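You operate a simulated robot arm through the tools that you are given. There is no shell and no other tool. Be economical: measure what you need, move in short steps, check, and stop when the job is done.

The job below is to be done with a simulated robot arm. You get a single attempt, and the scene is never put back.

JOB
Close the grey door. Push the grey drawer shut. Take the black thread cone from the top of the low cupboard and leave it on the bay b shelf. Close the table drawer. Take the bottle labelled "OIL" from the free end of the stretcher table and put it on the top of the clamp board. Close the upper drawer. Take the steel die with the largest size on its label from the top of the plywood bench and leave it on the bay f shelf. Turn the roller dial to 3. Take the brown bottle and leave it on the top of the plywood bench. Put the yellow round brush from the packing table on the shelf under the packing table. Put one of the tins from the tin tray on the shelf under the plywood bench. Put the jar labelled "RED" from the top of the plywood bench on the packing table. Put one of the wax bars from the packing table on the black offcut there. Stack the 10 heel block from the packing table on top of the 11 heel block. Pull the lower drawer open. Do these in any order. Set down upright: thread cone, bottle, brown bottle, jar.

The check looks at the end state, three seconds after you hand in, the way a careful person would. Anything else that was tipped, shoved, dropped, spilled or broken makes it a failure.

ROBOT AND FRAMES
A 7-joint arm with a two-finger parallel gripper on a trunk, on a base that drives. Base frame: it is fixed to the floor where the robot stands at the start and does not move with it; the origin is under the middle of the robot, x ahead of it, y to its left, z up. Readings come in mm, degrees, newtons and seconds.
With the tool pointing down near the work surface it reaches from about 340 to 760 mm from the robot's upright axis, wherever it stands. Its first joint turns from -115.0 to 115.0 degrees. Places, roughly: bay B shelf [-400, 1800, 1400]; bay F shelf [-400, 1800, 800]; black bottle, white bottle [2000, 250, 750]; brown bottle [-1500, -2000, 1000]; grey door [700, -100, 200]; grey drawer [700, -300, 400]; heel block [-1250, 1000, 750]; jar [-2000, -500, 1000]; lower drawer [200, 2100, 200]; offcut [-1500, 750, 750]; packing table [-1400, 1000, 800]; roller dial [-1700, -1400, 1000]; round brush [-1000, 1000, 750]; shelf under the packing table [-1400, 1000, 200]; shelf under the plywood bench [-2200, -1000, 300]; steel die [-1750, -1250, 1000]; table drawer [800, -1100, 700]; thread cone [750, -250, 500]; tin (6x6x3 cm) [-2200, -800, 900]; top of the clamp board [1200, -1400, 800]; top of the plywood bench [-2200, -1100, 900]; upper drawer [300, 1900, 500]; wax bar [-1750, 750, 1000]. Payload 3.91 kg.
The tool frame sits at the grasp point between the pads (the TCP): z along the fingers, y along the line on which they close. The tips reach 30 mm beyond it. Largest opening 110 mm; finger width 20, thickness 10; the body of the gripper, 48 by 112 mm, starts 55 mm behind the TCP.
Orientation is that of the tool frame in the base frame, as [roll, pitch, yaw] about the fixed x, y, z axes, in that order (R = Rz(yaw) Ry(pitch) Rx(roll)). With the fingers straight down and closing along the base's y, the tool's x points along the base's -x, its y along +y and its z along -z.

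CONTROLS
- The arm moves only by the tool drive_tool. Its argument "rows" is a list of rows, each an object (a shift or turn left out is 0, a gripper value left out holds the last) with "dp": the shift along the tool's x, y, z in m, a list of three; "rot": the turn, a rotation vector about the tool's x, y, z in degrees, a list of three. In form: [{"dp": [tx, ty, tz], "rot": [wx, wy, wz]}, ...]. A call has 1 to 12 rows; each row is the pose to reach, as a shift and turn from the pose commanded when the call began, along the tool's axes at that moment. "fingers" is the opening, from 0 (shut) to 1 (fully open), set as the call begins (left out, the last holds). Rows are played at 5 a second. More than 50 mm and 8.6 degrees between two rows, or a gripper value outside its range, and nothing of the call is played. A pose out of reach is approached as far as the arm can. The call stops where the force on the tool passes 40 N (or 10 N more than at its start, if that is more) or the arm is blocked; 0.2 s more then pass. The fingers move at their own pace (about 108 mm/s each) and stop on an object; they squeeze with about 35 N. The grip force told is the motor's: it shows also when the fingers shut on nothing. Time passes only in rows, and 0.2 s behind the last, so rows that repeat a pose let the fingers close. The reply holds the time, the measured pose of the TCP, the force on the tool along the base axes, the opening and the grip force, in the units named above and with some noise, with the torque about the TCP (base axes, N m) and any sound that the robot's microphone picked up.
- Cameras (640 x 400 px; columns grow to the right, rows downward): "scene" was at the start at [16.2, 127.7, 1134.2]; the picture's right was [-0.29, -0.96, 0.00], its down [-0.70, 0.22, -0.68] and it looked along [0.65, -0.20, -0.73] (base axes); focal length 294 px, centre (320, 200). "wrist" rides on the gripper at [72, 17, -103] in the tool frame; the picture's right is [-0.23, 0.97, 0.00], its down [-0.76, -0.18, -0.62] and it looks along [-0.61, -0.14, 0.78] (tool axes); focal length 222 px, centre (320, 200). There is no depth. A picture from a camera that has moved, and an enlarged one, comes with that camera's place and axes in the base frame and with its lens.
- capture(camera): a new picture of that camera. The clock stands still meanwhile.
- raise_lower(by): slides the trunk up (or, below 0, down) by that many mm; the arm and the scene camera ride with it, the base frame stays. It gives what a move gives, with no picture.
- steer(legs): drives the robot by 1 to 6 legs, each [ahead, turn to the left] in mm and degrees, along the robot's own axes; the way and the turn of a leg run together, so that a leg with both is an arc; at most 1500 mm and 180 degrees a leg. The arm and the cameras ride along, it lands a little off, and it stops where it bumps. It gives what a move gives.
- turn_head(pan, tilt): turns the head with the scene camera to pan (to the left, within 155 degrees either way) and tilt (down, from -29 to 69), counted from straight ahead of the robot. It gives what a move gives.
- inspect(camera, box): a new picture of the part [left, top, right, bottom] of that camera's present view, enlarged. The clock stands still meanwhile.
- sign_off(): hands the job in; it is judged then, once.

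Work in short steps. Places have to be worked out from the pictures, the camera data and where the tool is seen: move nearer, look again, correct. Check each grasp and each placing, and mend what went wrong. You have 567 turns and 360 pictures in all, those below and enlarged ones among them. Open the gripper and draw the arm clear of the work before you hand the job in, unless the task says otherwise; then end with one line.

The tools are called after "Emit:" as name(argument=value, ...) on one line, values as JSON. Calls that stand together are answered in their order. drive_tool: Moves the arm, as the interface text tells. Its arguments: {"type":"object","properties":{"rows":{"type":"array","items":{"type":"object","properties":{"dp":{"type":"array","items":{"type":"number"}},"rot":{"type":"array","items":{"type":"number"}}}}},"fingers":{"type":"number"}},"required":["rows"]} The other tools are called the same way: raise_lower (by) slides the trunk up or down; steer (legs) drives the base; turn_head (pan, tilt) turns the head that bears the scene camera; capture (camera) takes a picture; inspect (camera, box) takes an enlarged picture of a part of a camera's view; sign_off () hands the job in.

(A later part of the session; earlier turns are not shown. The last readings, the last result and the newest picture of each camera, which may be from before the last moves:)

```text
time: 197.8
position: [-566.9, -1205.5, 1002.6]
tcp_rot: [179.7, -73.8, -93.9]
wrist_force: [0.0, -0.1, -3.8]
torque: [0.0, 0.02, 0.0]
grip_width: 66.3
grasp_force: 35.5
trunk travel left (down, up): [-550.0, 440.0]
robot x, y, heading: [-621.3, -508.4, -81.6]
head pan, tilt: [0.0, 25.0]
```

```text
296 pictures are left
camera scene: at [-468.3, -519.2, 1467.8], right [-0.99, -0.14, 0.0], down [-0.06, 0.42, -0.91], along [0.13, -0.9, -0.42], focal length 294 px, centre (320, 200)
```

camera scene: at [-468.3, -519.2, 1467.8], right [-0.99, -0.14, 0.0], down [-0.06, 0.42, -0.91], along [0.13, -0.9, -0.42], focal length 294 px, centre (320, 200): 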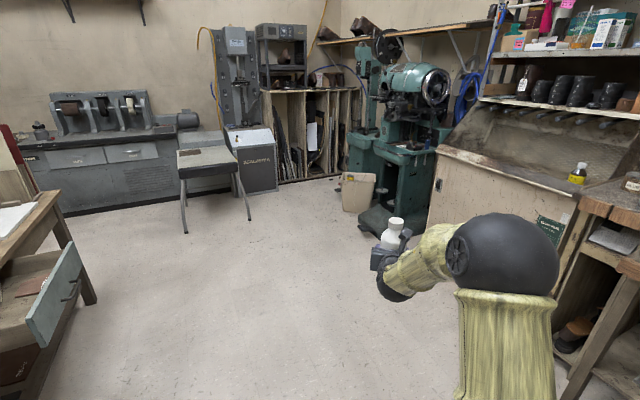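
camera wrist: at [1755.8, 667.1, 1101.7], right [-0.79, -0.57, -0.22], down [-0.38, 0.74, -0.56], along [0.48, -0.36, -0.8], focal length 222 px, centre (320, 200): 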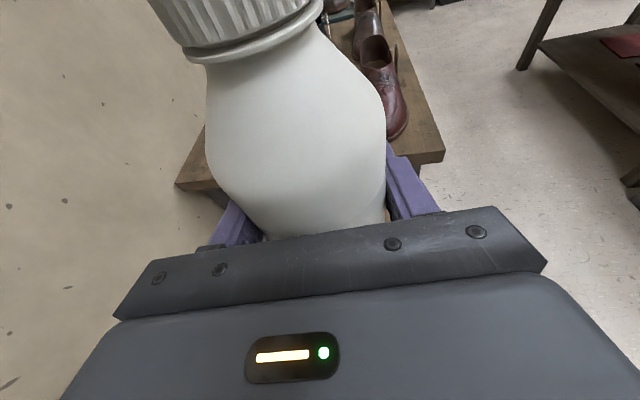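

Continue: down past the drum, then toward the drawer side of the table, facing it.

Emit:
steer(legs=[[950, 0], [0, 54.5], [738, 0], [0, 61.8]])

Emit:
capture(camera="scene")

Emit:
capture(camera="wrist")

```text
time: 215.3
position: [792.2, -1430.1, 1003.5]
tcp_rot: [179.8, -73.7, 22.4]
wrist_force: [0.0, -0.1, -3.0]
torque: [0.01, -0.03, 0.01]
grip_width: 66.2
grasp_force: 35.4
trunk travel left (down, up): [-550.0, 440.0]
robot x, y, heading: [190.8, -1793.5, 34.6]
head pan, tilt: [0.0, 25.0]
```

```text
295 pictures are left
camera scene: at [130.3, -1648.2, 1467.8], right [0.57, -0.82, 0.0], down [-0.35, -0.24, -0.91], along [0.75, 0.52, -0.42], focal length 294 px, centre (320, 200)
```

scene: 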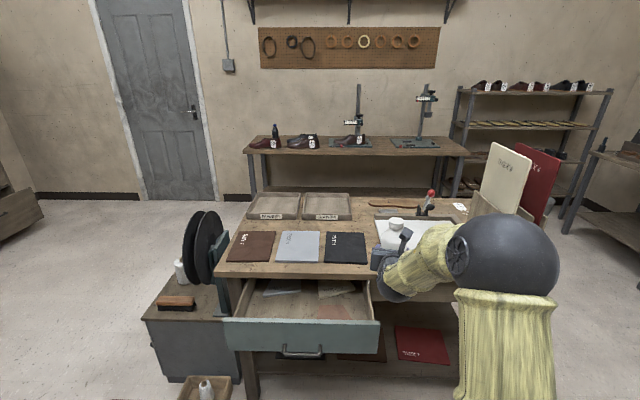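

```text
294 pictures are left
camera wrist: at [723.6, -1477.2, 1101.6], right [0.31, -0.93, -0.22], down [-0.82, -0.14, -0.56], along [0.49, 0.35, -0.8], focal length 222 px, centre (320, 200)
```

wrist: 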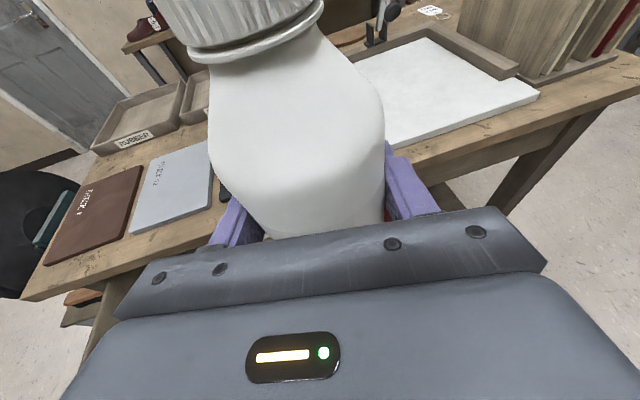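

The clamp board's white top is centred around (1212,-1426). I shift to a station beside the open drawer so the bottle comes over the board.

Emit:
steer(legs=[[0, -38.8], [358, 0], [0, 38.8]])

Emit:
capture(camera="wrist")

Emit:
turn_head(pan=10, tilt=40)

Emit:
capture(camera="scene")

```text
time: 221.8
position: [1232.2, -1732.6, 1008.6]
tcp_rot: [179.1, -74.6, -1.2]
wrist_force: [-14.9, -3.3, 4.4]
torque: [0.26, 0.03, 0.33]
grip_width: 66.3
grasp_force: 34.6
trunk travel left (down, up): [-550.0, 440.0]
robot x, y, heading: [541.3, -1821.0, 11.9]
head pan, tilt: [0.0, 25.0]
stopped in leg 3: the force on the tool passed its limit at 56 N (the readings are from after the stop); the commanded pose is now the measured one
```

```text
293 pictures are left
camera wrist: at [1151.4, -1747.3, 1105.9], right [-0.1, -0.97, -0.21], down [-0.8, 0.21, -0.57], along [0.6, 0.12, -0.79], focal length 222 px, centre (320, 200)
```

wrist: 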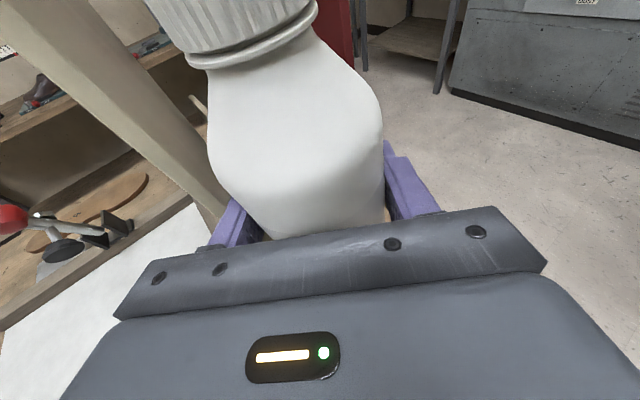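

```text
time: 222.6
position: [1234.5, -1732.4, 1007.2]
tcp_rot: [179.0, -74.6, -1.3]
wrist_force: [-15.5, -5.7, 5.6]
torque: [0.22, 0.02, 0.38]
grip_width: 66.7
grasp_force: 35.3
trunk travel left (down, up): [-550.0, 440.0]
robot x, y, heading: [535.7, -1820.2, 11.8]
head pan, tilt: [10.0, 40.0]
```

```text
292 pictures are left
camera scene: at [526.1, -1652.3, 1444.7], right [0.37, -0.93, 0.0], down [-0.59, -0.24, -0.77], along [0.71, 0.29, -0.64], focal length 294 px, centre (320, 200)
```

scene: 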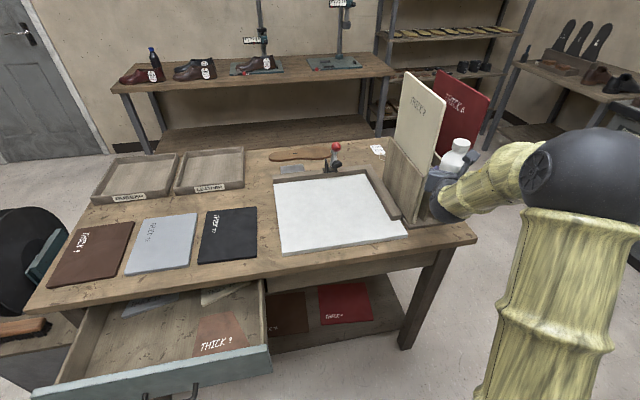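

The bottle touched the standing boards. I back straight off.

Emit:
steer(legs=[[-300, 0]])

Emit:
capture(camera="scene")

Emit:
capture(camera="wrist")

```text
time: 224.9
position: [937.4, -1799.7, 1005.9]
tcp_rot: [179.0, -74.4, -1.6]
wrist_force: [0.1, 0.3, -2.3]
torque: [0.03, -0.03, -0.03]
grip_width: 66.3
grasp_force: 35.3
trunk travel left (down, up): [-550.0, 440.0]
robot x, y, heading: [243.3, -1877.6, 11.5]
head pan, tilt: [10.0, 40.0]
```

```text
291 pictures are left
camera scene: at [231.5, -1713.3, 1444.6], right [0.37, -0.93, 0.0], down [-0.6, -0.24, -0.77], along [0.71, 0.28, -0.64], focal length 294 px, centre (320, 200)
```

scene: 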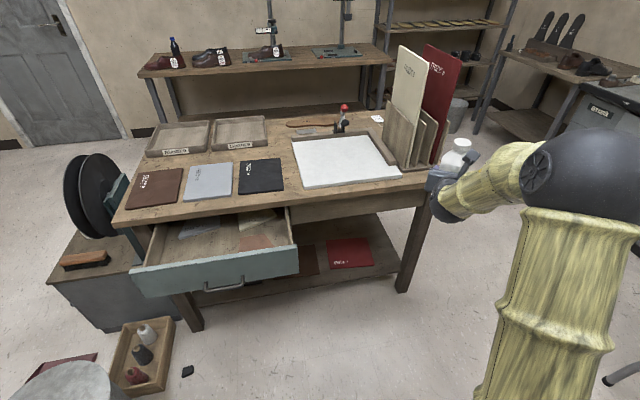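

```text
290 pictures are left
camera wrist: at [855.4, -1813.3, 1104.2], right [-0.1, -0.97, -0.21], down [-0.8, 0.21, -0.57], along [0.6, 0.11, -0.8], focal length 222 px, centre (320, 200)
```

wrist: 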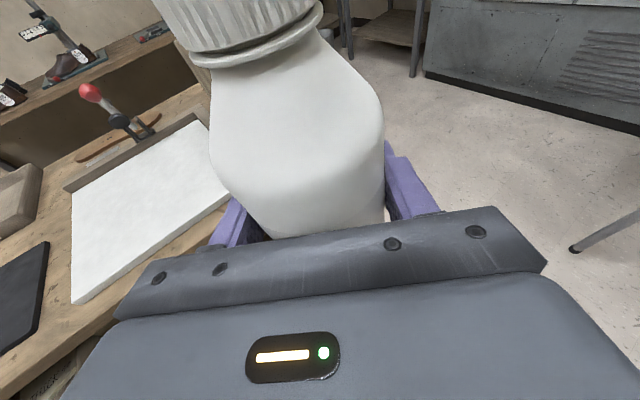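

The boards stand as before. The white top spans about (986,-1345)–(1194,-1669)–(1474,-1473)–(1270,-1168), z≈800. I turn square to the table here and then drive in straight.

Emit:
steer(legs=[[0, 23.1], [320, 0]])

Emit:
capture(camera="scene")

Emit:
capture(camera="wrist")

```text
time: 229.0
position: [1116.7, -1352.4, 1005.1]
tcp_rot: [179.0, -74.4, 21.4]
wrist_force: [-0.6, 0.3, -3.3]
torque: [0.01, -0.03, 0.0]
grip_width: 66.3
grasp_force: 35.5
trunk travel left (down, up): [-550.0, 440.0]
robot x, y, heading: [508.6, -1695.2, 34.6]
head pan, tilt: [10.0, 40.0]
```

```text
289 pictures are left
camera scene: at [433.0, -1547.9, 1444.5], right [0.7, -0.71, 0.0], down [-0.46, -0.45, -0.77], along [0.55, 0.54, -0.64], focal length 294 px, centre (320, 200)
```

scene: 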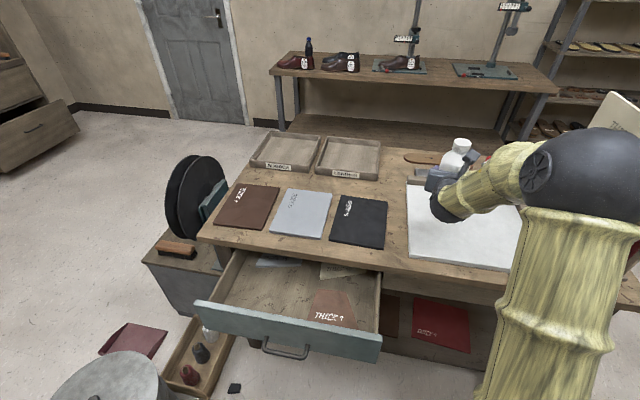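

```text
288 pictures are left
camera wrist: at [1046.7, -1397.1, 1103.8], right [0.28, -0.94, -0.21], down [-0.82, -0.12, -0.57], along [0.51, 0.33, -0.8], focal length 222 px, centre (320, 200)
```

wrist: 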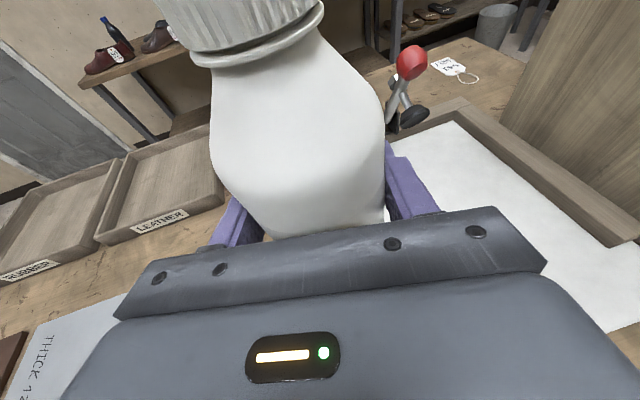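

Shift 50 mm right and lower 105 mm.

Emit:
drive_tool(rows=[{"dp": [0, 0.025, 0]}, {"dp": [0, 0.05, 0]}, {"dp": [-0.025, 0.05, 0.007]}, {"dp": [-0.05, 0.05, 0.014]}, {"dp": [-0.075, 0.05, 0.021]}, {"dp": [-0.101, 0.05, 0.0282]}])

Emit:
capture(camera="scene")

```text
time: 230.4
position: [1134.5, -1401.9, 905.5]
tcp_rot: [178.6, -74.7, 21.5]
wrist_force: [2.4, -4.0, 10.9]
torque: [-0.18, 0.26, 0.14]
grip_width: 66.5
grasp_force: 34.6
trunk travel left (down, up): [-550.0, 440.0]
robot x, y, heading: [509.1, -1697.0, 34.3]
head pan, tilt: [10.0, 40.0]
```

```text
287 pictures are left
camera scene: at [431.6, -1549.1, 1445.1], right [0.7, -0.71, 0.0], down [-0.46, -0.45, -0.77], along [0.55, 0.54, -0.64], focal length 294 px, centre (320, 200)
```

scene: 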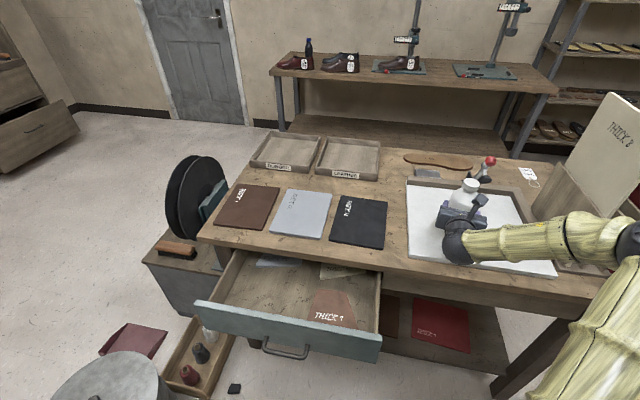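

Contact with the board (z force up). Release and withdraw along the tool axis.

Emit:
drive_tool(rows=[{"dp": [0.002, 0, 0]}, {"dp": [0.002, 0, 0]}, {"dp": [-0.003, 0, -0.019]}, {"dp": [-0.008, 0, -0.038]}, {"dp": [-0.014, 0, -0.058]}, {"dp": [-0.019, 0, -0.077]}, {"dp": [-0.025, 0, -0.096]}, {"dp": [-0.03, 0, -0.115]}], fingers=1)

Emit:
capture(camera="wrist")

```text
time: 232.2
position: [1020.6, -1440.8, 903.5]
tcp_rot: [178.9, -74.4, 21.4]
wrist_force: [-0.5, 0.4, 0.0]
torque: [-0.01, -0.03, 0.0]
grip_width: 110.0
grasp_force: 0.0
trunk travel left (down, up): [-550.0, 440.0]
robot x, y, heading: [509.9, -1694.8, 34.4]
head pan, tilt: [10.0, 40.0]
```

```text
286 pictures are left
camera wrist: at [951.5, -1485.7, 1002.2], right [0.28, -0.94, -0.21], down [-0.82, -0.12, -0.57], along [0.51, 0.33, -0.8], focal length 222 px, centre (320, 200)
```

wrist: 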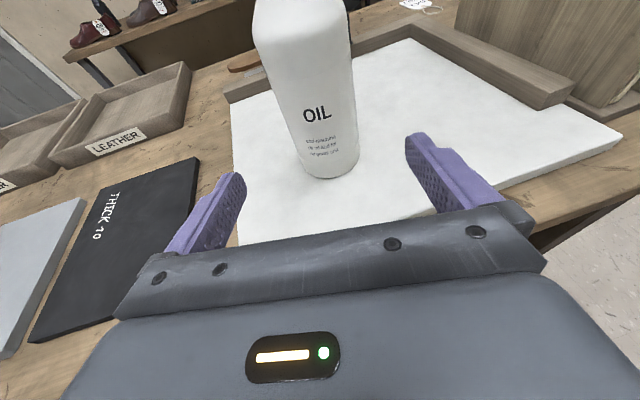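

OIL bottle stands on the clamp board. Now the table drawer: back off and reposition in front of the drawer front (right of its handle), trunk down 200.

Emit:
steer(legs=[[-250, 0], [0, -86.7], [-278, 0], [0, 86.9]])

Emit:
raise_lower(by=-205)

Emit:
drive_tool(rows=[{}, {}, {}], fingers=0)

Emit:
capture(camera="scene")

Emit:
capture(camera="wrist")

```text
time: 246.9
position: [652.7, -1357.9, 904.0]
tcp_rot: [179.0, -74.4, 21.5]
wrist_force: [0.3, -0.6, -0.1]
torque: [0.01, -0.02, 0.0]
grip_width: 110.3
grasp_force: 0.1
trunk travel left (down, up): [-550.0, 440.0]
robot x, y, heading: [139.3, -1617.9, 34.5]
head pan, tilt: [10.0, 40.0]
```

```text
time: 248.2
position: [656.0, -1356.4, 783.8]
tcp_rot: [-178.7, -76.6, 19.1]
wrist_force: [3.1, -0.2, 12.4]
torque: [0.85, -0.11, -0.18]
grip_width: 109.9
grasp_force: 0.1
trunk travel left (down, up): [-419.0, 571.0]
robot x, y, heading: [140.5, -1617.4, 34.7]
head pan, tilt: [10.0, 40.0]
stopped: the force on the tool passed its limit at 57 N (the readings are from after the stop); the commanded pose is now the measured one
```

```text
time: 249.0
position: [655.5, -1356.8, 782.7]
tcp_rot: [-179.3, -76.3, 19.5]
wrist_force: [1.7, 0.0, 0.2]
torque: [-0.01, -0.02, -0.01]
grip_width: 0.0
grasp_force: 35.3
trunk travel left (down, up): [-419.0, 571.0]
robot x, y, heading: [139.1, -1618.9, 34.6]
head pan, tilt: [10.0, 40.0]
```

```text
285 pictures are left
camera scene: at [64.1, -1467.0, 1313.5], right [0.7, -0.71, 0.0], down [-0.46, -0.45, -0.77], along [0.55, 0.54, -0.64], focal length 294 px, centre (320, 200)
```

scene: 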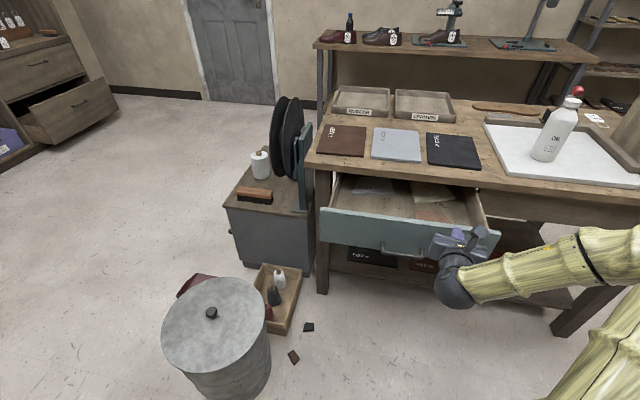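

```text
284 pictures are left
camera wrist: at [583.8, -1401.8, 877.8], right [0.29, -0.93, -0.22], down [-0.8, -0.1, -0.59], along [0.53, 0.35, -0.78], focal length 222 px, centre (320, 200)
```

wrist: 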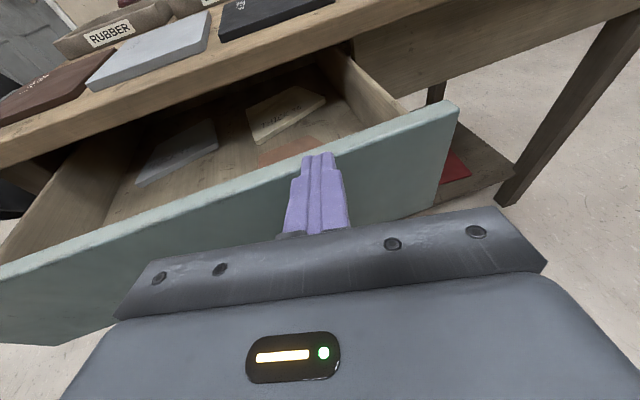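

The fingertips landed on the drawer's top edge. Back 110 mm, then lower to z≈705.

Emit:
steer(legs=[[-110, 0]])

Emit:
raise_lower(by=-77)

Emit:
capture(camera="wrist")

Emit:
capture(camera="scene")

```text
time: 250.0
position: [636.1, -1374.7, 781.9]
tcp_rot: [-179.0, -76.1, 18.8]
wrist_force: [-0.3, -0.6, -0.4]
torque: [0.03, 0.05, 0.03]
grip_width: 0.0
grasp_force: 35.3
trunk travel left (down, up): [-419.0, 571.0]
robot x, y, heading: [119.8, -1634.0, 34.6]
head pan, tilt: [10.0, 40.0]
stopped in leg 1: the robot was blocked; the commanded pose is now the measured one
```

```text
time: 251.1
position: [636.3, -1373.5, 704.8]
tcp_rot: [-179.1, -76.2, 19.1]
wrist_force: [-0.5, -0.1, -0.3]
torque: [-0.01, 0.0, 0.01]
grip_width: 0.0
grasp_force: 34.6
trunk travel left (down, up): [-342.0, 648.0]
robot x, y, heading: [117.2, -1635.6, 34.7]
head pan, tilt: [10.0, 40.0]
```

```text
283 pictures are left
camera wrist: at [563.5, -1419.3, 800.4], right [0.28, -0.93, -0.22], down [-0.8, -0.1, -0.59], along [0.53, 0.34, -0.78], focal length 222 px, centre (320, 200)
```

wrist: 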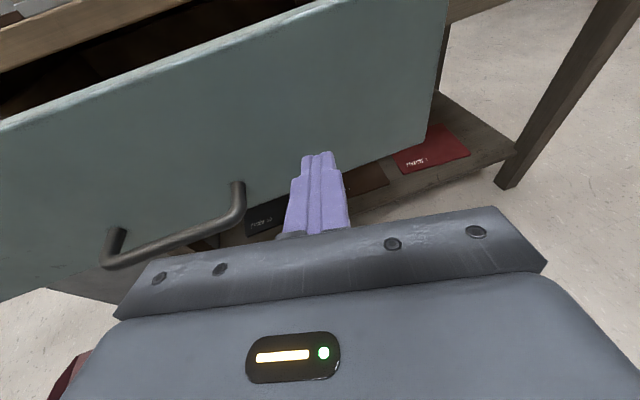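

```text
282 pictures are left
camera scene: at [42.2, -1482.2, 1236.6], right [0.7, -0.71, 0.0], down [-0.46, -0.45, -0.77], along [0.55, 0.54, -0.64], focal length 294 px, centre (320, 200)
```

scene: 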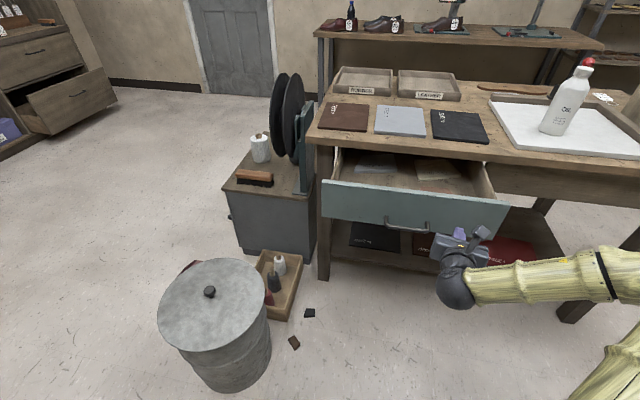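

The base reported being blocked behind; look back to see why.

Emit:
turn_head(pan=150, tilt=45)

Emit:
capture(camera="scene")

Emit:
turn_head(pan=-150, tilt=45)

Emit:
capture(camera="scene")

```text
time: 253.3
position: [636.0, -1373.8, 704.5]
tcp_rot: [-179.2, -76.1, 18.9]
wrist_force: [-0.1, 0.0, 0.2]
torque: [0.04, -0.02, -0.03]
grip_width: 0.0
grasp_force: 35.2
trunk travel left (down, up): [-342.0, 648.0]
robot x, y, heading: [117.2, -1635.3, 34.6]
head pan, tilt: [150.0, 45.0]
```

```text
281 pictures are left
camera scene: at [-99.3, -1548.4, 1229.3], right [-0.08, 1.0, 0.0], down [0.7, 0.06, -0.71], along [-0.7, -0.06, -0.71], focal length 294 px, centre (320, 200)
```

scene: 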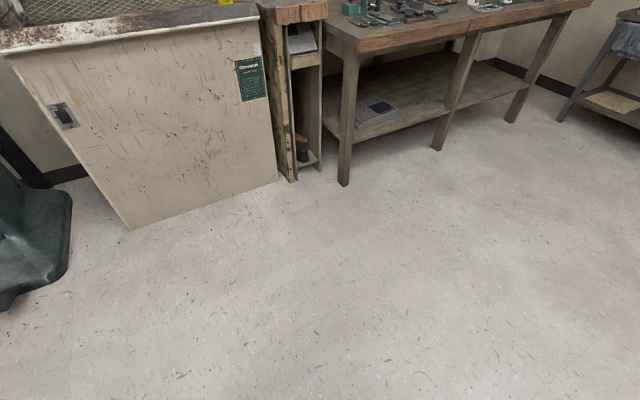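

```text
time: 257.4
position: [637.7, -1372.8, 705.6]
tcp_rot: [-179.2, -76.2, 19.0]
wrist_force: [-0.4, 0.0, -0.4]
torque: [0.0, 0.02, 0.01]
grip_width: 0.0
grasp_force: 35.3
trunk travel left (down, up): [-342.0, 648.0]
robot x, y, heading: [116.0, -1636.9, 34.7]
head pan, tilt: [-150.0, 45.0]
```

```text
280 pictures are left
camera scene: at [-53.1, -1615.4, 1229.3], right [-0.9, 0.43, 0.0], down [0.3, 0.64, -0.71], along [-0.3, -0.64, -0.71], focal length 294 px, centre (320, 200)
```

scene: 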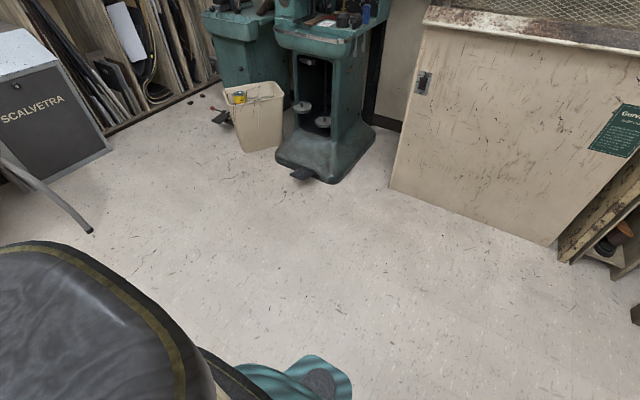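

Nothing behind; the fingertips were merely caught on the drawer front, and they are in front of it now. Push along the drawer direction.

Emit:
drive_tool(rows=[{"dp": [0.0046, -0.0054, 0.0187]}, {"dp": [0.0092, -0.0107, 0.0374]}, {"dp": [0.0138, -0.0161, 0.0561]}, {"dp": [0.0184, -0.0214, 0.0748]}, {"dp": [0.023, -0.0268, 0.0935]}, {"dp": [0.0276, -0.0322, 0.1122]}, {"dp": [0.0321, -0.0375, 0.1309]}, {"dp": [0.0367, -0.0429, 0.1496]}, {"dp": [0.0413, -0.0482, 0.1682]}, {"dp": [0.0459, -0.0536, 0.1869]}, {"dp": [0.0505, -0.059, 0.2056]}])

Emit:
turn_head(pan=20, tilt=40)

Emit:
capture(camera="scene")

Emit:
capture(camera="wrist")

```text
time: 259.8
position: [815.5, -1244.5, 704.3]
tcp_rot: [-179.0, -76.1, 18.9]
wrist_force: [0.2, -1.7, 0.2]
torque: [0.01, 0.0, 0.0]
grip_width: 0.2
grasp_force: 35.0
trunk travel left (down, up): [-342.0, 648.0]
robot x, y, heading: [115.6, -1632.5, 34.7]
head pan, tilt: [-150.0, 45.0]
```

```text
time: 262.4
position: [815.9, -1247.5, 703.6]
tcp_rot: [-179.2, -76.1, 19.0]
wrist_force: [0.0, 0.1, -0.3]
torque: [-0.01, -0.01, -0.03]
grip_width: 0.1
grasp_force: 34.9
trunk travel left (down, up): [-342.0, 648.0]
robot x, y, heading: [122.2, -1628.0, 34.5]
head pan, tilt: [20.0, 40.0]
```

```text
279 pictures are left
camera scene: at [31.0, -1472.5, 1236.6], right [0.81, -0.58, 0.0], down [-0.37, -0.52, -0.77], along [0.44, 0.62, -0.64], focal length 294 px, centre (320, 200)
```

scene: 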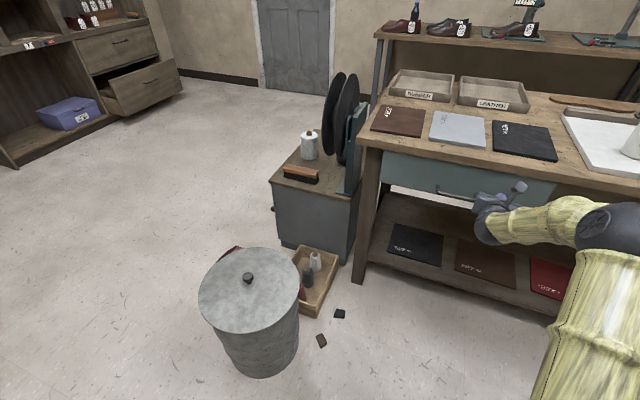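

```text
278 pictures are left
camera wrist: at [742.4, -1291.7, 800.5], right [0.28, -0.93, -0.22], down [-0.8, -0.1, -0.59], along [0.53, 0.34, -0.78], focal length 222 px, centre (320, 200)
```

wrist: 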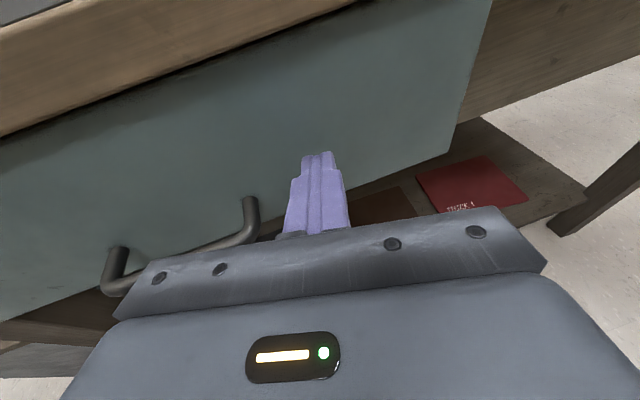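

Almost shut; push on until resistance.

Emit:
drive_tool(rows=[{"dp": [0.0023, -0.0027, 0.0093]}, {"dp": [0.0046, -0.0054, 0.0187]}, {"dp": [0.0069, -0.008, 0.028]}, {"dp": [0.0092, -0.0107, 0.0374]}, {"dp": [0.0115, -0.0134, 0.0467]}, {"dp": [0.0138, -0.0161, 0.0561]}])

Emit:
capture(camera="wrist")

```text
time: 263.2
position: [832.9, -1233.4, 704.3]
tcp_rot: [-179.1, -75.8, 18.9]
wrist_force: [-24.1, -15.4, 8.9]
torque: [0.2, -0.24, 0.05]
grip_width: 0.1
grasp_force: 34.7
trunk travel left (down, up): [-342.0, 648.0]
robot x, y, heading: [116.3, -1631.7, 34.5]
head pan, tilt: [20.0, 40.0]
stopped in row 4: the force on the tool passed its limit at 61 N (the readings are from after the stop); the commanded pose is now the measured one
```

```text
277 pictures are left
camera wrist: at [760.7, -1278.5, 800.3], right [0.28, -0.93, -0.22], down [-0.81, -0.1, -0.58], along [0.52, 0.34, -0.78], focal length 222 px, centre (320, 200)
```

wrist: 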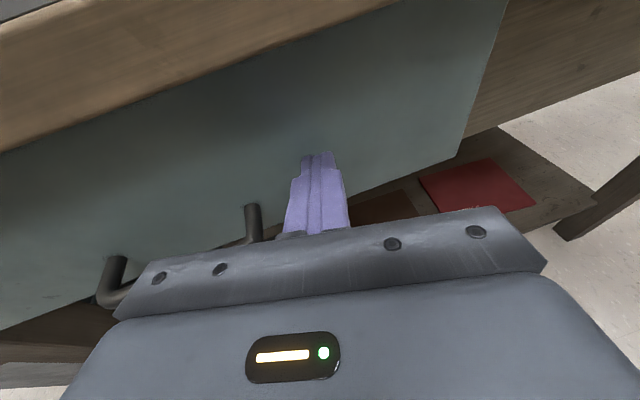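

The table drawer is shut. Retreat the arm, raise, back off and drive toward the plywood bench.

Emit:
drive_tool(rows=[{"dp": [-0.0092, 0.0107, -0.0374]}, {"dp": [-0.0184, 0.0214, -0.0748]}, {"dp": [-0.0276, 0.0322, -0.1122]}, {"dp": [-0.0367, 0.0429, -0.1496]}, {"dp": [-0.0459, 0.0536, -0.1869]}])

Emit:
raise_lower(by=350)

Emit:
steer(legs=[[-300, 0], [0, 109.6], [1197, 0], [0, 70.5]])

Emit:
turn_head(pan=0, tilt=25)

Emit:
capture(camera="scene")

```text
time: 264.4
position: [671.3, -1350.0, 704.1]
tcp_rot: [-179.5, -75.7, 19.3]
wrist_force: [0.3, 0.5, 0.9]
torque: [0.0, -0.01, -0.05]
grip_width: 0.0
grasp_force: 35.1
trunk travel left (down, up): [-342.0, 648.0]
robot x, y, heading: [115.2, -1632.1, 34.6]
head pan, tilt: [20.0, 40.0]
```

```text
time: 267.9
position: [670.3, -1349.1, 1053.5]
tcp_rot: [-179.3, -75.5, 19.0]
wrist_force: [0.0, -0.2, 0.0]
torque: [0.03, 0.0, 0.01]
grip_width: 0.0
grasp_force: 35.2
trunk travel left (down, up): [-692.0, 298.0]
robot x, y, heading: [117.8, -1635.7, 34.4]
head pan, tilt: [20.0, 40.0]
```

```text
time: 288.2
position: [-1683.2, -1414.1, 1053.2]
tcp_rot: [-179.2, -75.6, -159.9]
wrist_force: [0.3, 0.5, 0.1]
torque: [-0.02, -0.04, -0.02]
grip_width: 0.1
grasp_force: 35.2
trunk travel left (down, up): [-692.0, 298.0]
robot x, y, heading: [-1133.1, -1122.9, -144.3]
head pan, tilt: [20.0, 40.0]
```

```text
time: 289.0
position: [-1682.4, -1414.3, 1054.5]
tcp_rot: [-179.2, -75.6, -159.9]
wrist_force: [0.4, -1.4, 1.6]
torque: [-0.02, 0.04, 0.01]
grip_width: 0.1
grasp_force: 35.0
trunk travel left (down, up): [-692.0, 298.0]
robot x, y, heading: [-1133.9, -1120.5, -144.3]
head pan, tilt: [0.0, 25.0]
```

```text
276 pictures are left
camera scene: at [-1071.1, -1266.6, 1609.8], right [-0.58, 0.81, 0.0], down [0.34, 0.25, -0.91], along [-0.74, -0.53, -0.42], focal length 294 px, centre (320, 200)
```

scene: 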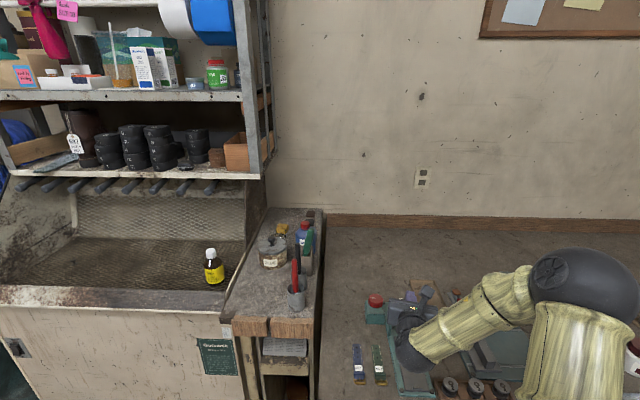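

Arm hangs over the bench and blocks the view; back up 350 mm and view the bench.

Emit:
steer(legs=[[-350, 0]])

Emit:
turn_head(pan=-25, tilt=30)

Emit:
capture(camera="scene")

Emit:
capture(camera="wrist")

```text
time: 291.6
position: [-1393.1, -1208.1, 1053.9]
tcp_rot: [-179.3, -75.5, -159.8]
wrist_force: [0.7, 0.3, 0.3]
torque: [0.0, -0.03, 0.0]
grip_width: 0.1
grasp_force: 34.9
trunk travel left (down, up): [-692.0, 298.0]
robot x, y, heading: [-845.2, -907.7, -144.3]
head pan, tilt: [0.0, 25.0]
```

```text
time: 292.5
position: [-1393.1, -1207.4, 1053.3]
tcp_rot: [-179.1, -75.6, -159.7]
wrist_force: [0.4, -0.2, -0.6]
torque: [0.05, 0.0, -0.03]
grip_width: 0.0
grasp_force: 35.2
trunk travel left (down, up): [-692.0, 298.0]
robot x, y, heading: [-843.9, -918.3, -144.3]
head pan, tilt: [-25.0, 30.0]
```

```text
275 pictures are left
camera scene: at [-795.9, -1022.0, 1601.9], right [-0.19, 0.98, 0.0], down [0.49, 0.09, -0.87], along [-0.85, -0.16, -0.5], focal length 294 px, centre (320, 200)
```

scene: 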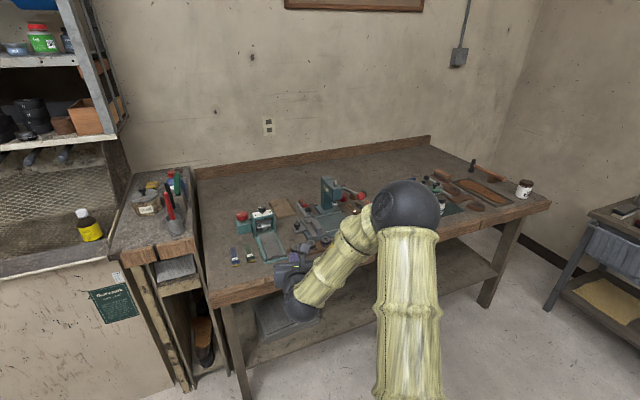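

```text
274 pictures are left
camera wrist: at [-1323.4, -1163.7, 1150.3], right [-0.29, 0.93, -0.22], down [0.81, 0.12, -0.58], along [-0.51, -0.35, -0.78], focal length 222 px, centre (320, 200)
```

wrist: 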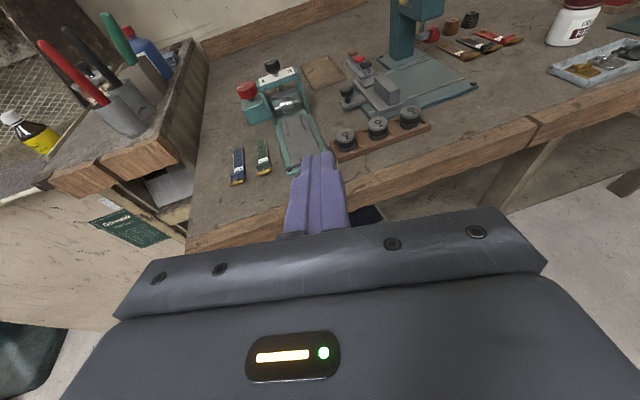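

Useful wrist view. Zoom into it to read the dies and the roller machine.

Emit:
inspect(camera="wrist", box=[200, 0, 500, 190])

Emit:
inspect(camera="scene", box=[220, 140, 380, 260])

Emit:
inspect(camera="scene", box=[380, 130, 560, 250])

```text
2.11 times, centred on (350, 95) of wrist
camera zoom: at [-1323.4, -1163.7, 1150.3], right [-0.29, 0.93, -0.22], down [0.81, 0.12, -0.58], along [-0.51, -0.35, -0.78], focal length 468 px, centre (257, 421)
```

zoom: 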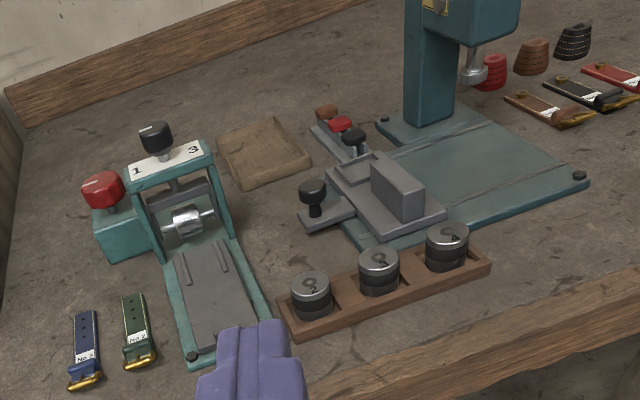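

```text
3.33 times, centred on (300, 200) of scene
camera zoom: at [-795.9, -1022.0, 1601.9], right [-0.19, 0.98, 0.0], down [0.49, 0.09, -0.87], along [-0.85, -0.16, -0.5], focal length 980 px, centre (387, 200)
```

zoom: 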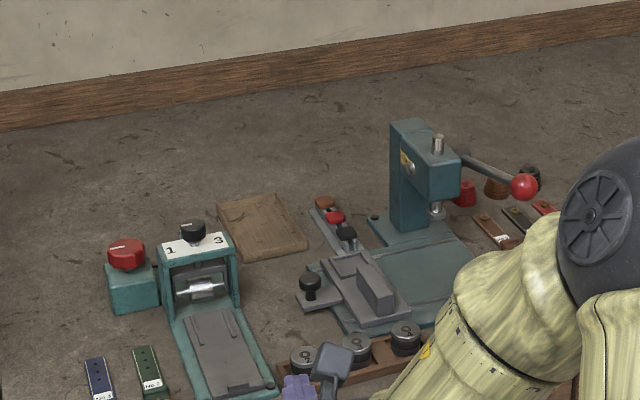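

```text
3.33 times, centred on (470, 190) of scene
camera zoom: at [-795.9, -1022.0, 1601.9], right [-0.19, 0.98, 0.0], down [0.49, 0.09, -0.87], along [-0.85, -0.16, -0.5], focal length 980 px, centre (-180, 233)
```

zoom: 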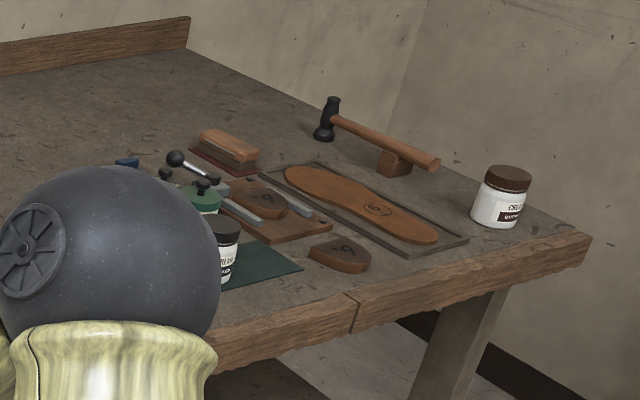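

Dial knob triangulates to ≈(-1723,-1431,988). I go forward 300 mm again (that pose was clear) for a close look at the dial and the dies.

Emit:
steer(legs=[[250, 0]])

Emit:
inspect(camera="wrist", box=[160, 0, 460, 190])

```text
time: 294.5
position: [-1595.8, -1356.6, 1052.4]
tcp_rot: [-179.4, -75.6, -159.8]
wrist_force: [0.0, -0.3, -0.4]
torque: [0.01, -0.01, 0.03]
grip_width: 0.2
grasp_force: 34.7
trunk travel left (down, up): [-692.0, 298.0]
robot x, y, heading: [-1053.9, -1061.0, -144.1]
head pan, tilt: [-25.0, 30.0]
```

```text
2.11 times, centred on (310, 95) of wrist
camera zoom: at [-1527.4, -1311.6, 1150.0], right [-0.3, 0.93, -0.22], down [0.81, 0.12, -0.58], along [-0.51, -0.35, -0.78], focal length 468 px, centre (341, 421)
```

zoom: 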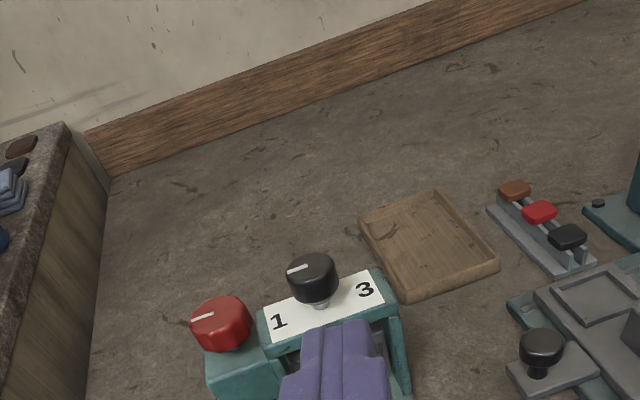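

The pointer lies toward 1. I bring the tool to vertical, 100 mm higher, to look at the dial plate from above.

Emit:
drive_tool(rows=[{"dp": [0.03, 0, -0.008], "rot": [0, -7.5, 0]}, {"dp": [0.06, 0, -0.015], "rot": [0, -15, 0]}, {"dp": [0.097, 0, -0.025], "rot": [0, -22.5, 0]}, {"dp": [0.097, 0, -0.025], "rot": [0, -30, 0]}, {"dp": [0.097, 0, -0.025], "rot": [0, -37.5, 0]}, {"dp": [0.097, 0, -0.025], "rot": [0, -45, 0]}, {"dp": [0.097, 0, -0.025], "rot": [0, -52.5, 0]}, {"dp": [0.097, 0, -0.025], "rot": [0, -60, 0]}, {"dp": [0.097, 0, -0.025], "rot": [0, -67.5, 0]}, {"dp": [0.097, 0, -0.025], "rot": [0, -75.5, 0]}], fingers=0.6)

Emit:
capture(camera="wrist")

Emit:
capture(camera="scene")

```text
time: 296.7
position: [-1596.9, -1355.7, 1152.7]
tcp_rot: [-179.8, 0.1, -158.9]
wrist_force: [0.2, 0.3, 0.9]
torque: [-0.03, -0.01, -0.01]
grip_width: 65.9
grasp_force: 0.1
out of reach, approached as far as the arm can: row 4
trunk travel left (down, up): [-692.0, 298.0]
robot x, y, heading: [-1049.1, -1062.7, -144.2]
head pan, tilt: [-25.0, 30.0]
```

```text
269 pictures are left
camera wrist: at [-1671.5, -1366.9, 1257.3], right [-0.14, 0.99, 0.0], down [0.77, 0.11, 0.63], along [0.62, 0.08, -0.78], focal length 222 px, centre (320, 200)
```

wrist: 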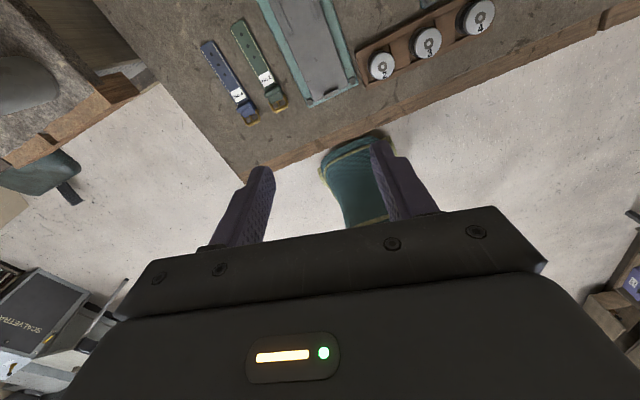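

```text
268 pictures are left
camera scene: at [-1000.4, -1169.5, 1601.9], right [-0.19, 0.98, 0.0], down [0.49, 0.09, -0.87], along [-0.85, -0.16, -0.5], focal length 294 px, centre (320, 200)
```

scene: 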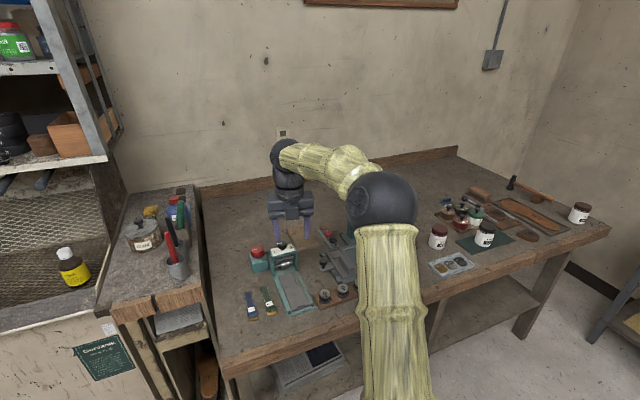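

Dies read 2, 3, 4 – the "4" is the largest. Zoom on the dial from the scene camera.

Emit:
inspect(camera="scene", box=[230, 220, 350, 310])

Emit:
inspect(camera="wrist", box=[340, 0, 520, 110])

```text
4.44 times, centred on (290, 265) of scene
camera zoom: at [-1000.4, -1169.5, 1601.9], right [-0.19, 0.98, 0.0], down [0.49, 0.09, -0.87], along [-0.85, -0.16, -0.5], focal length 1307 px, centre (453, -89)
```

zoom: 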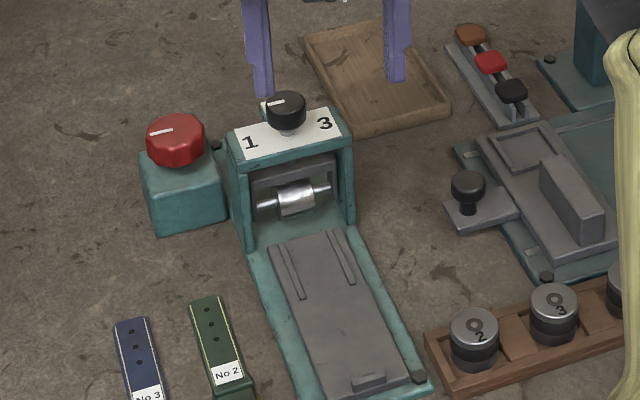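

```text
3.56 times, centred on (430, 55) of wrist
camera zoom: at [-1671.5, -1366.9, 1257.3], right [-0.14, 0.99, 0.0], down [0.77, 0.11, 0.63], along [0.62, 0.08, -0.78], focal length 790 px, centre (-71, 716)
```

zoom: 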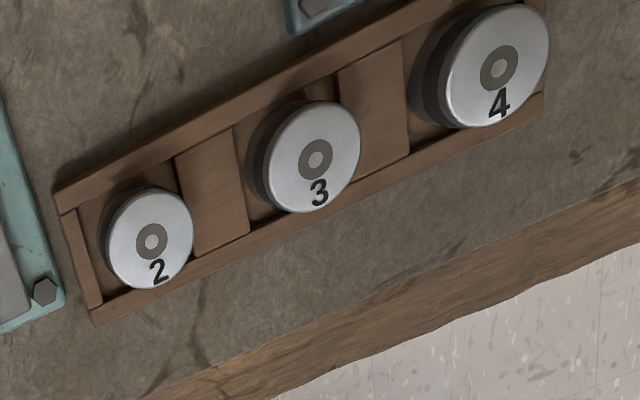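

Die "4" is the largest. The dial's pointer is at 1 (left), 3 on the right, so it needs half a turn clockwise. Move over the knob at ≈(-1728,-1432).

Emit:
drive_tool(rows=[{"dp": [0.04, -0.006, 0]}, {"dp": [0.08, -0.013, 0]}, {"dp": [0.12, -0.019, 0]}, {"dp": [0.1496, -0.0237, 0]}, {"dp": [0.1496, -0.0237, 0.04]}, {"dp": [0.1496, -0.0237, 0.08]}])

Emit:
inspect(camera="scene", box=[230, 200, 350, 290])

Emit:
capture(camera="wrist")

```text
time: 298.1
position: [-1706.8, -1408.2, 1075.4]
tcp_rot: [-179.8, 0.1, -159.0]
wrist_force: [0.1, -0.5, 0.7]
torque: [0.0, -0.01, 0.02]
grip_width: 66.0
grasp_force: 0.0
out of reach, approached as far as the arm can: row 3, 4, 5, 6
trunk travel left (down, up): [-692.0, 298.0]
robot x, y, heading: [-1046.0, -1061.5, -144.6]
head pan, tilt: [-25.0, 30.0]
```

```text
4.44 times, centred on (290, 245) of scene
camera zoom: at [-1002.1, -1169.0, 1602.0], right [-0.19, 0.98, 0.0], down [0.49, 0.09, -0.86], along [-0.85, -0.16, -0.5], focal length 1307 px, centre (453, 0)
```

zoom: 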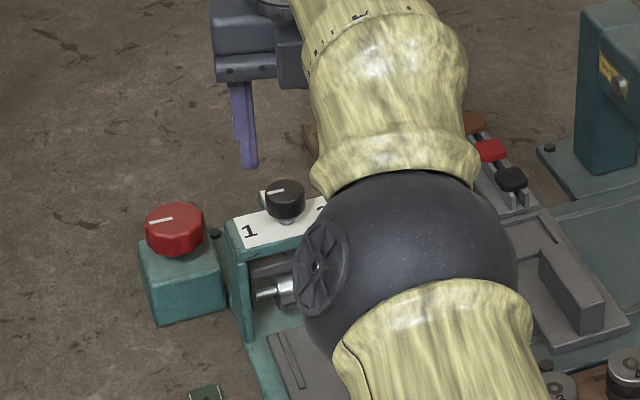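

```text
264 pictures are left
camera wrist: at [-1781.0, -1418.2, 1179.6], right [-0.14, 0.99, 0.0], down [0.77, 0.11, 0.62], along [0.62, 0.08, -0.78], focal length 222 px, centre (320, 200)
```

wrist: 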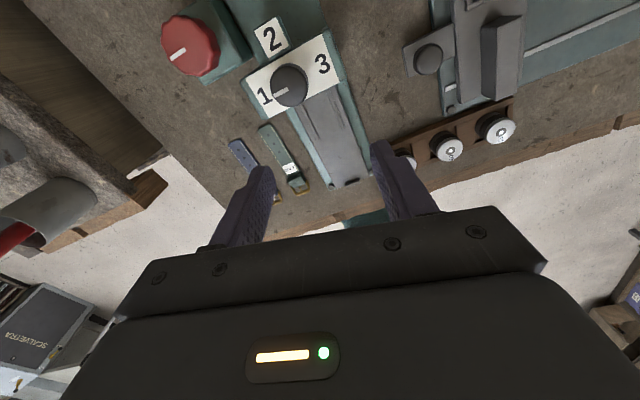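

Plate confirmed: 1 left, 2 back, 3 right; pointer at 1. The arm is at its reach limit, so pull back 130 mm and drive the base 140 mm closer.

Emit:
drive_tool(rows=[{"dp": [-0.04, 0, -0.02]}, {"dp": [-0.08, 0, -0.04]}, {"dp": [-0.12, 0, -0.05]}, {"dp": [-0.15, 0, -0.05]}])

Emit:
steer(legs=[[140, 0]])

Emit:
capture(camera="wrist")

Emit:
capture(camera="scene")

```text
time: 299.1
position: [-1676.7, -1401.5, 1153.0]
tcp_rot: [-179.8, 0.2, -159.0]
wrist_force: [0.1, -0.3, -1.1]
torque: [-0.01, -0.01, 0.06]
grip_width: 66.0
grasp_force: 0.1
out of reach, approached as far as the arm can: row 1, 2, 3, 4
trunk travel left (down, up): [-692.0, 298.0]
robot x, y, heading: [-1048.9, -1061.0, -144.3]
head pan, tilt: [-25.0, 30.0]
```

```text
time: 300.6
position: [-1789.1, -1480.9, 1153.0]
tcp_rot: [-179.9, 0.1, -159.1]
wrist_force: [-0.4, -1.1, -0.3]
torque: [0.03, 0.01, 0.05]
grip_width: 66.0
grasp_force: 0.0
trunk travel left (down, up): [-692.0, 298.0]
robot x, y, heading: [-1160.0, -1140.1, -144.3]
head pan, tilt: [-25.0, 30.0]
```

```text
263 pictures are left
camera wrist: at [-1864.3, -1491.9, 1255.9], right [-0.14, 0.99, 0.0], down [0.77, 0.11, 0.62], along [0.62, 0.08, -0.78], focal length 222 px, centre (320, 200)
```

wrist: 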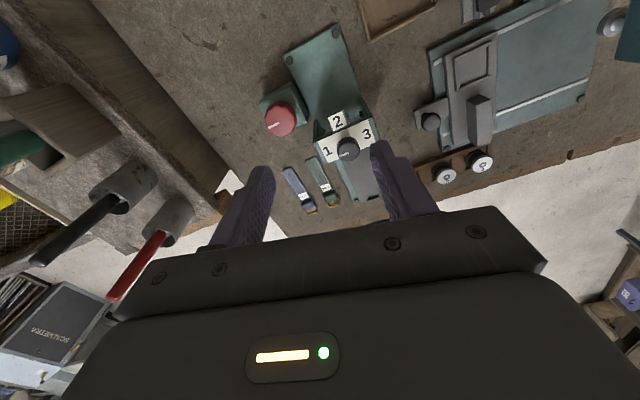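

```text
262 pictures are left
camera scene: at [-1112.2, -1249.9, 1601.8], right [-0.19, 0.98, 0.0], down [0.49, 0.09, -0.87], along [-0.85, -0.16, -0.5], focal length 294 px, centre (320, 200)
```

scene: 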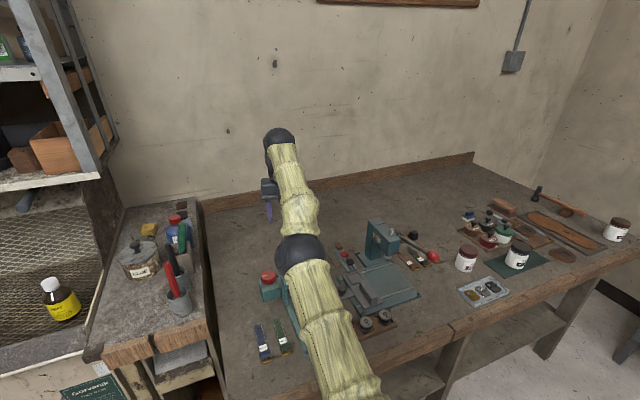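

Move toward the knob (≈(-1740,-1438)) in small rows and see how the arm follows.

Emit:
drive_tool(rows=[{"dp": [-0.02, 0.007, 0]}, {"dp": [-0.04, 0.015, 0]}, {"dp": [-0.061, 0.0227, 0]}, {"dp": [-0.061, 0.0227, 0.03]}])

```text
time: 301.6
position: [-1792.5, -1472.4, 1155.7]
tcp_rot: [-179.8, 0.1, -159.3]
wrist_force: [0.4, 0.0, -0.9]
torque: [-0.03, -0.01, 0.0]
grip_width: 66.1
grasp_force: 0.0
out of reach, approached as far as the arm can: row 1, 2, 3, 4
trunk travel left (down, up): [-692.0, 298.0]
robot x, y, heading: [-1159.0, -1141.0, -144.5]
head pan, tilt: [-25.0, 30.0]
```

The wrist seems to be at a joint limit; turn the flange clockwise 45° and try again.

Emit:
drive_tool(rows=[{"rot": [0, 0, 8]}, {"rot": [0, 0, 16]}, {"rot": [0, 0, 24]}, {"rot": [0, 0, 32]}, {"rot": [0, 0, 40]}])

Emit:
drive_tool(rows=[{"dp": [-0.02, 0, 0]}, {"dp": [-0.04, 0, 0]}])

```text
time: 302.8
position: [-1791.6, -1471.8, 1157.6]
tcp_rot: [-179.9, 0.3, 160.8]
wrist_force: [0.7, -0.7, -0.9]
torque: [-0.02, 0.01, 0.01]
grip_width: 65.7
grasp_force: 0.1
trunk travel left (down, up): [-692.0, 298.0]
robot x, y, heading: [-1161.8, -1140.6, -144.2]
head pan, tilt: [-25.0, 30.0]
```

```text
time: 303.4
position: [-1774.9, -1497.0, 1165.5]
tcp_rot: [180.0, 0.2, 160.8]
wrist_force: [-0.9, 0.2, 0.4]
torque: [0.02, 0.02, 0.02]
grip_width: 66.1
grasp_force: 0.0
out of reach, approached as far as the arm can: row 1, 2
trunk travel left (down, up): [-692.0, 298.0]
robot x, y, heading: [-1164.9, -1142.0, -144.3]
head pan, tilt: [-25.0, 30.0]
```

The arm's posture blocks retreat in this direction, but base and trunk motions can place the tool. Nudge the base: turn -2.2° and back 63 mm.

Emit:
steer(legs=[[0, -2.2], [-63, 0]])

Emit:
capture(camera="wrist")

Emit:
capture(camera="scene")

```text
time: 304.8
position: [-1736.0, -1436.6, 1166.2]
tcp_rot: [-179.9, 0.3, 158.7]
wrist_force: [0.6, 0.4, 0.0]
torque: [-0.01, 0.01, 0.0]
grip_width: 66.1
grasp_force: 0.0
trunk travel left (down, up): [-692.0, 298.0]
robot x, y, heading: [-1107.4, -1108.0, -146.7]
head pan, tilt: [-25.0, 30.0]
```

```text
261 pictures are left
camera wrist: at [-1797.1, -1395.7, 1269.6], right [0.57, 0.82, 0.0], down [0.64, -0.44, 0.63], along [0.52, -0.35, -0.78], focal length 222 px, centre (320, 200)
```

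wrist: 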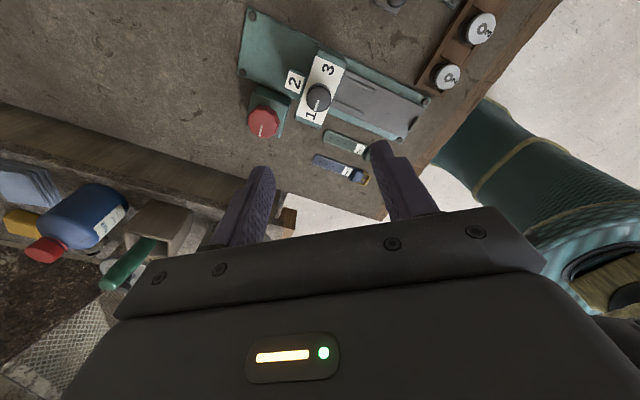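

```text
260 pictures are left
camera scene: at [-1062.6, -1215.9, 1602.0], right [-0.15, 0.99, 0.0], down [0.49, 0.07, -0.87], along [-0.86, -0.13, -0.5], focal length 294 px, centre (320, 200)
```

scene: 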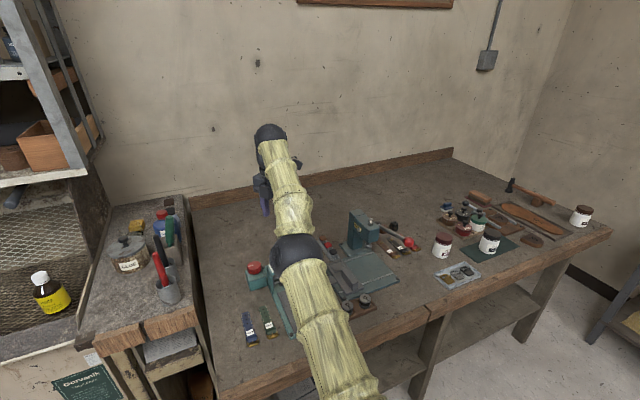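

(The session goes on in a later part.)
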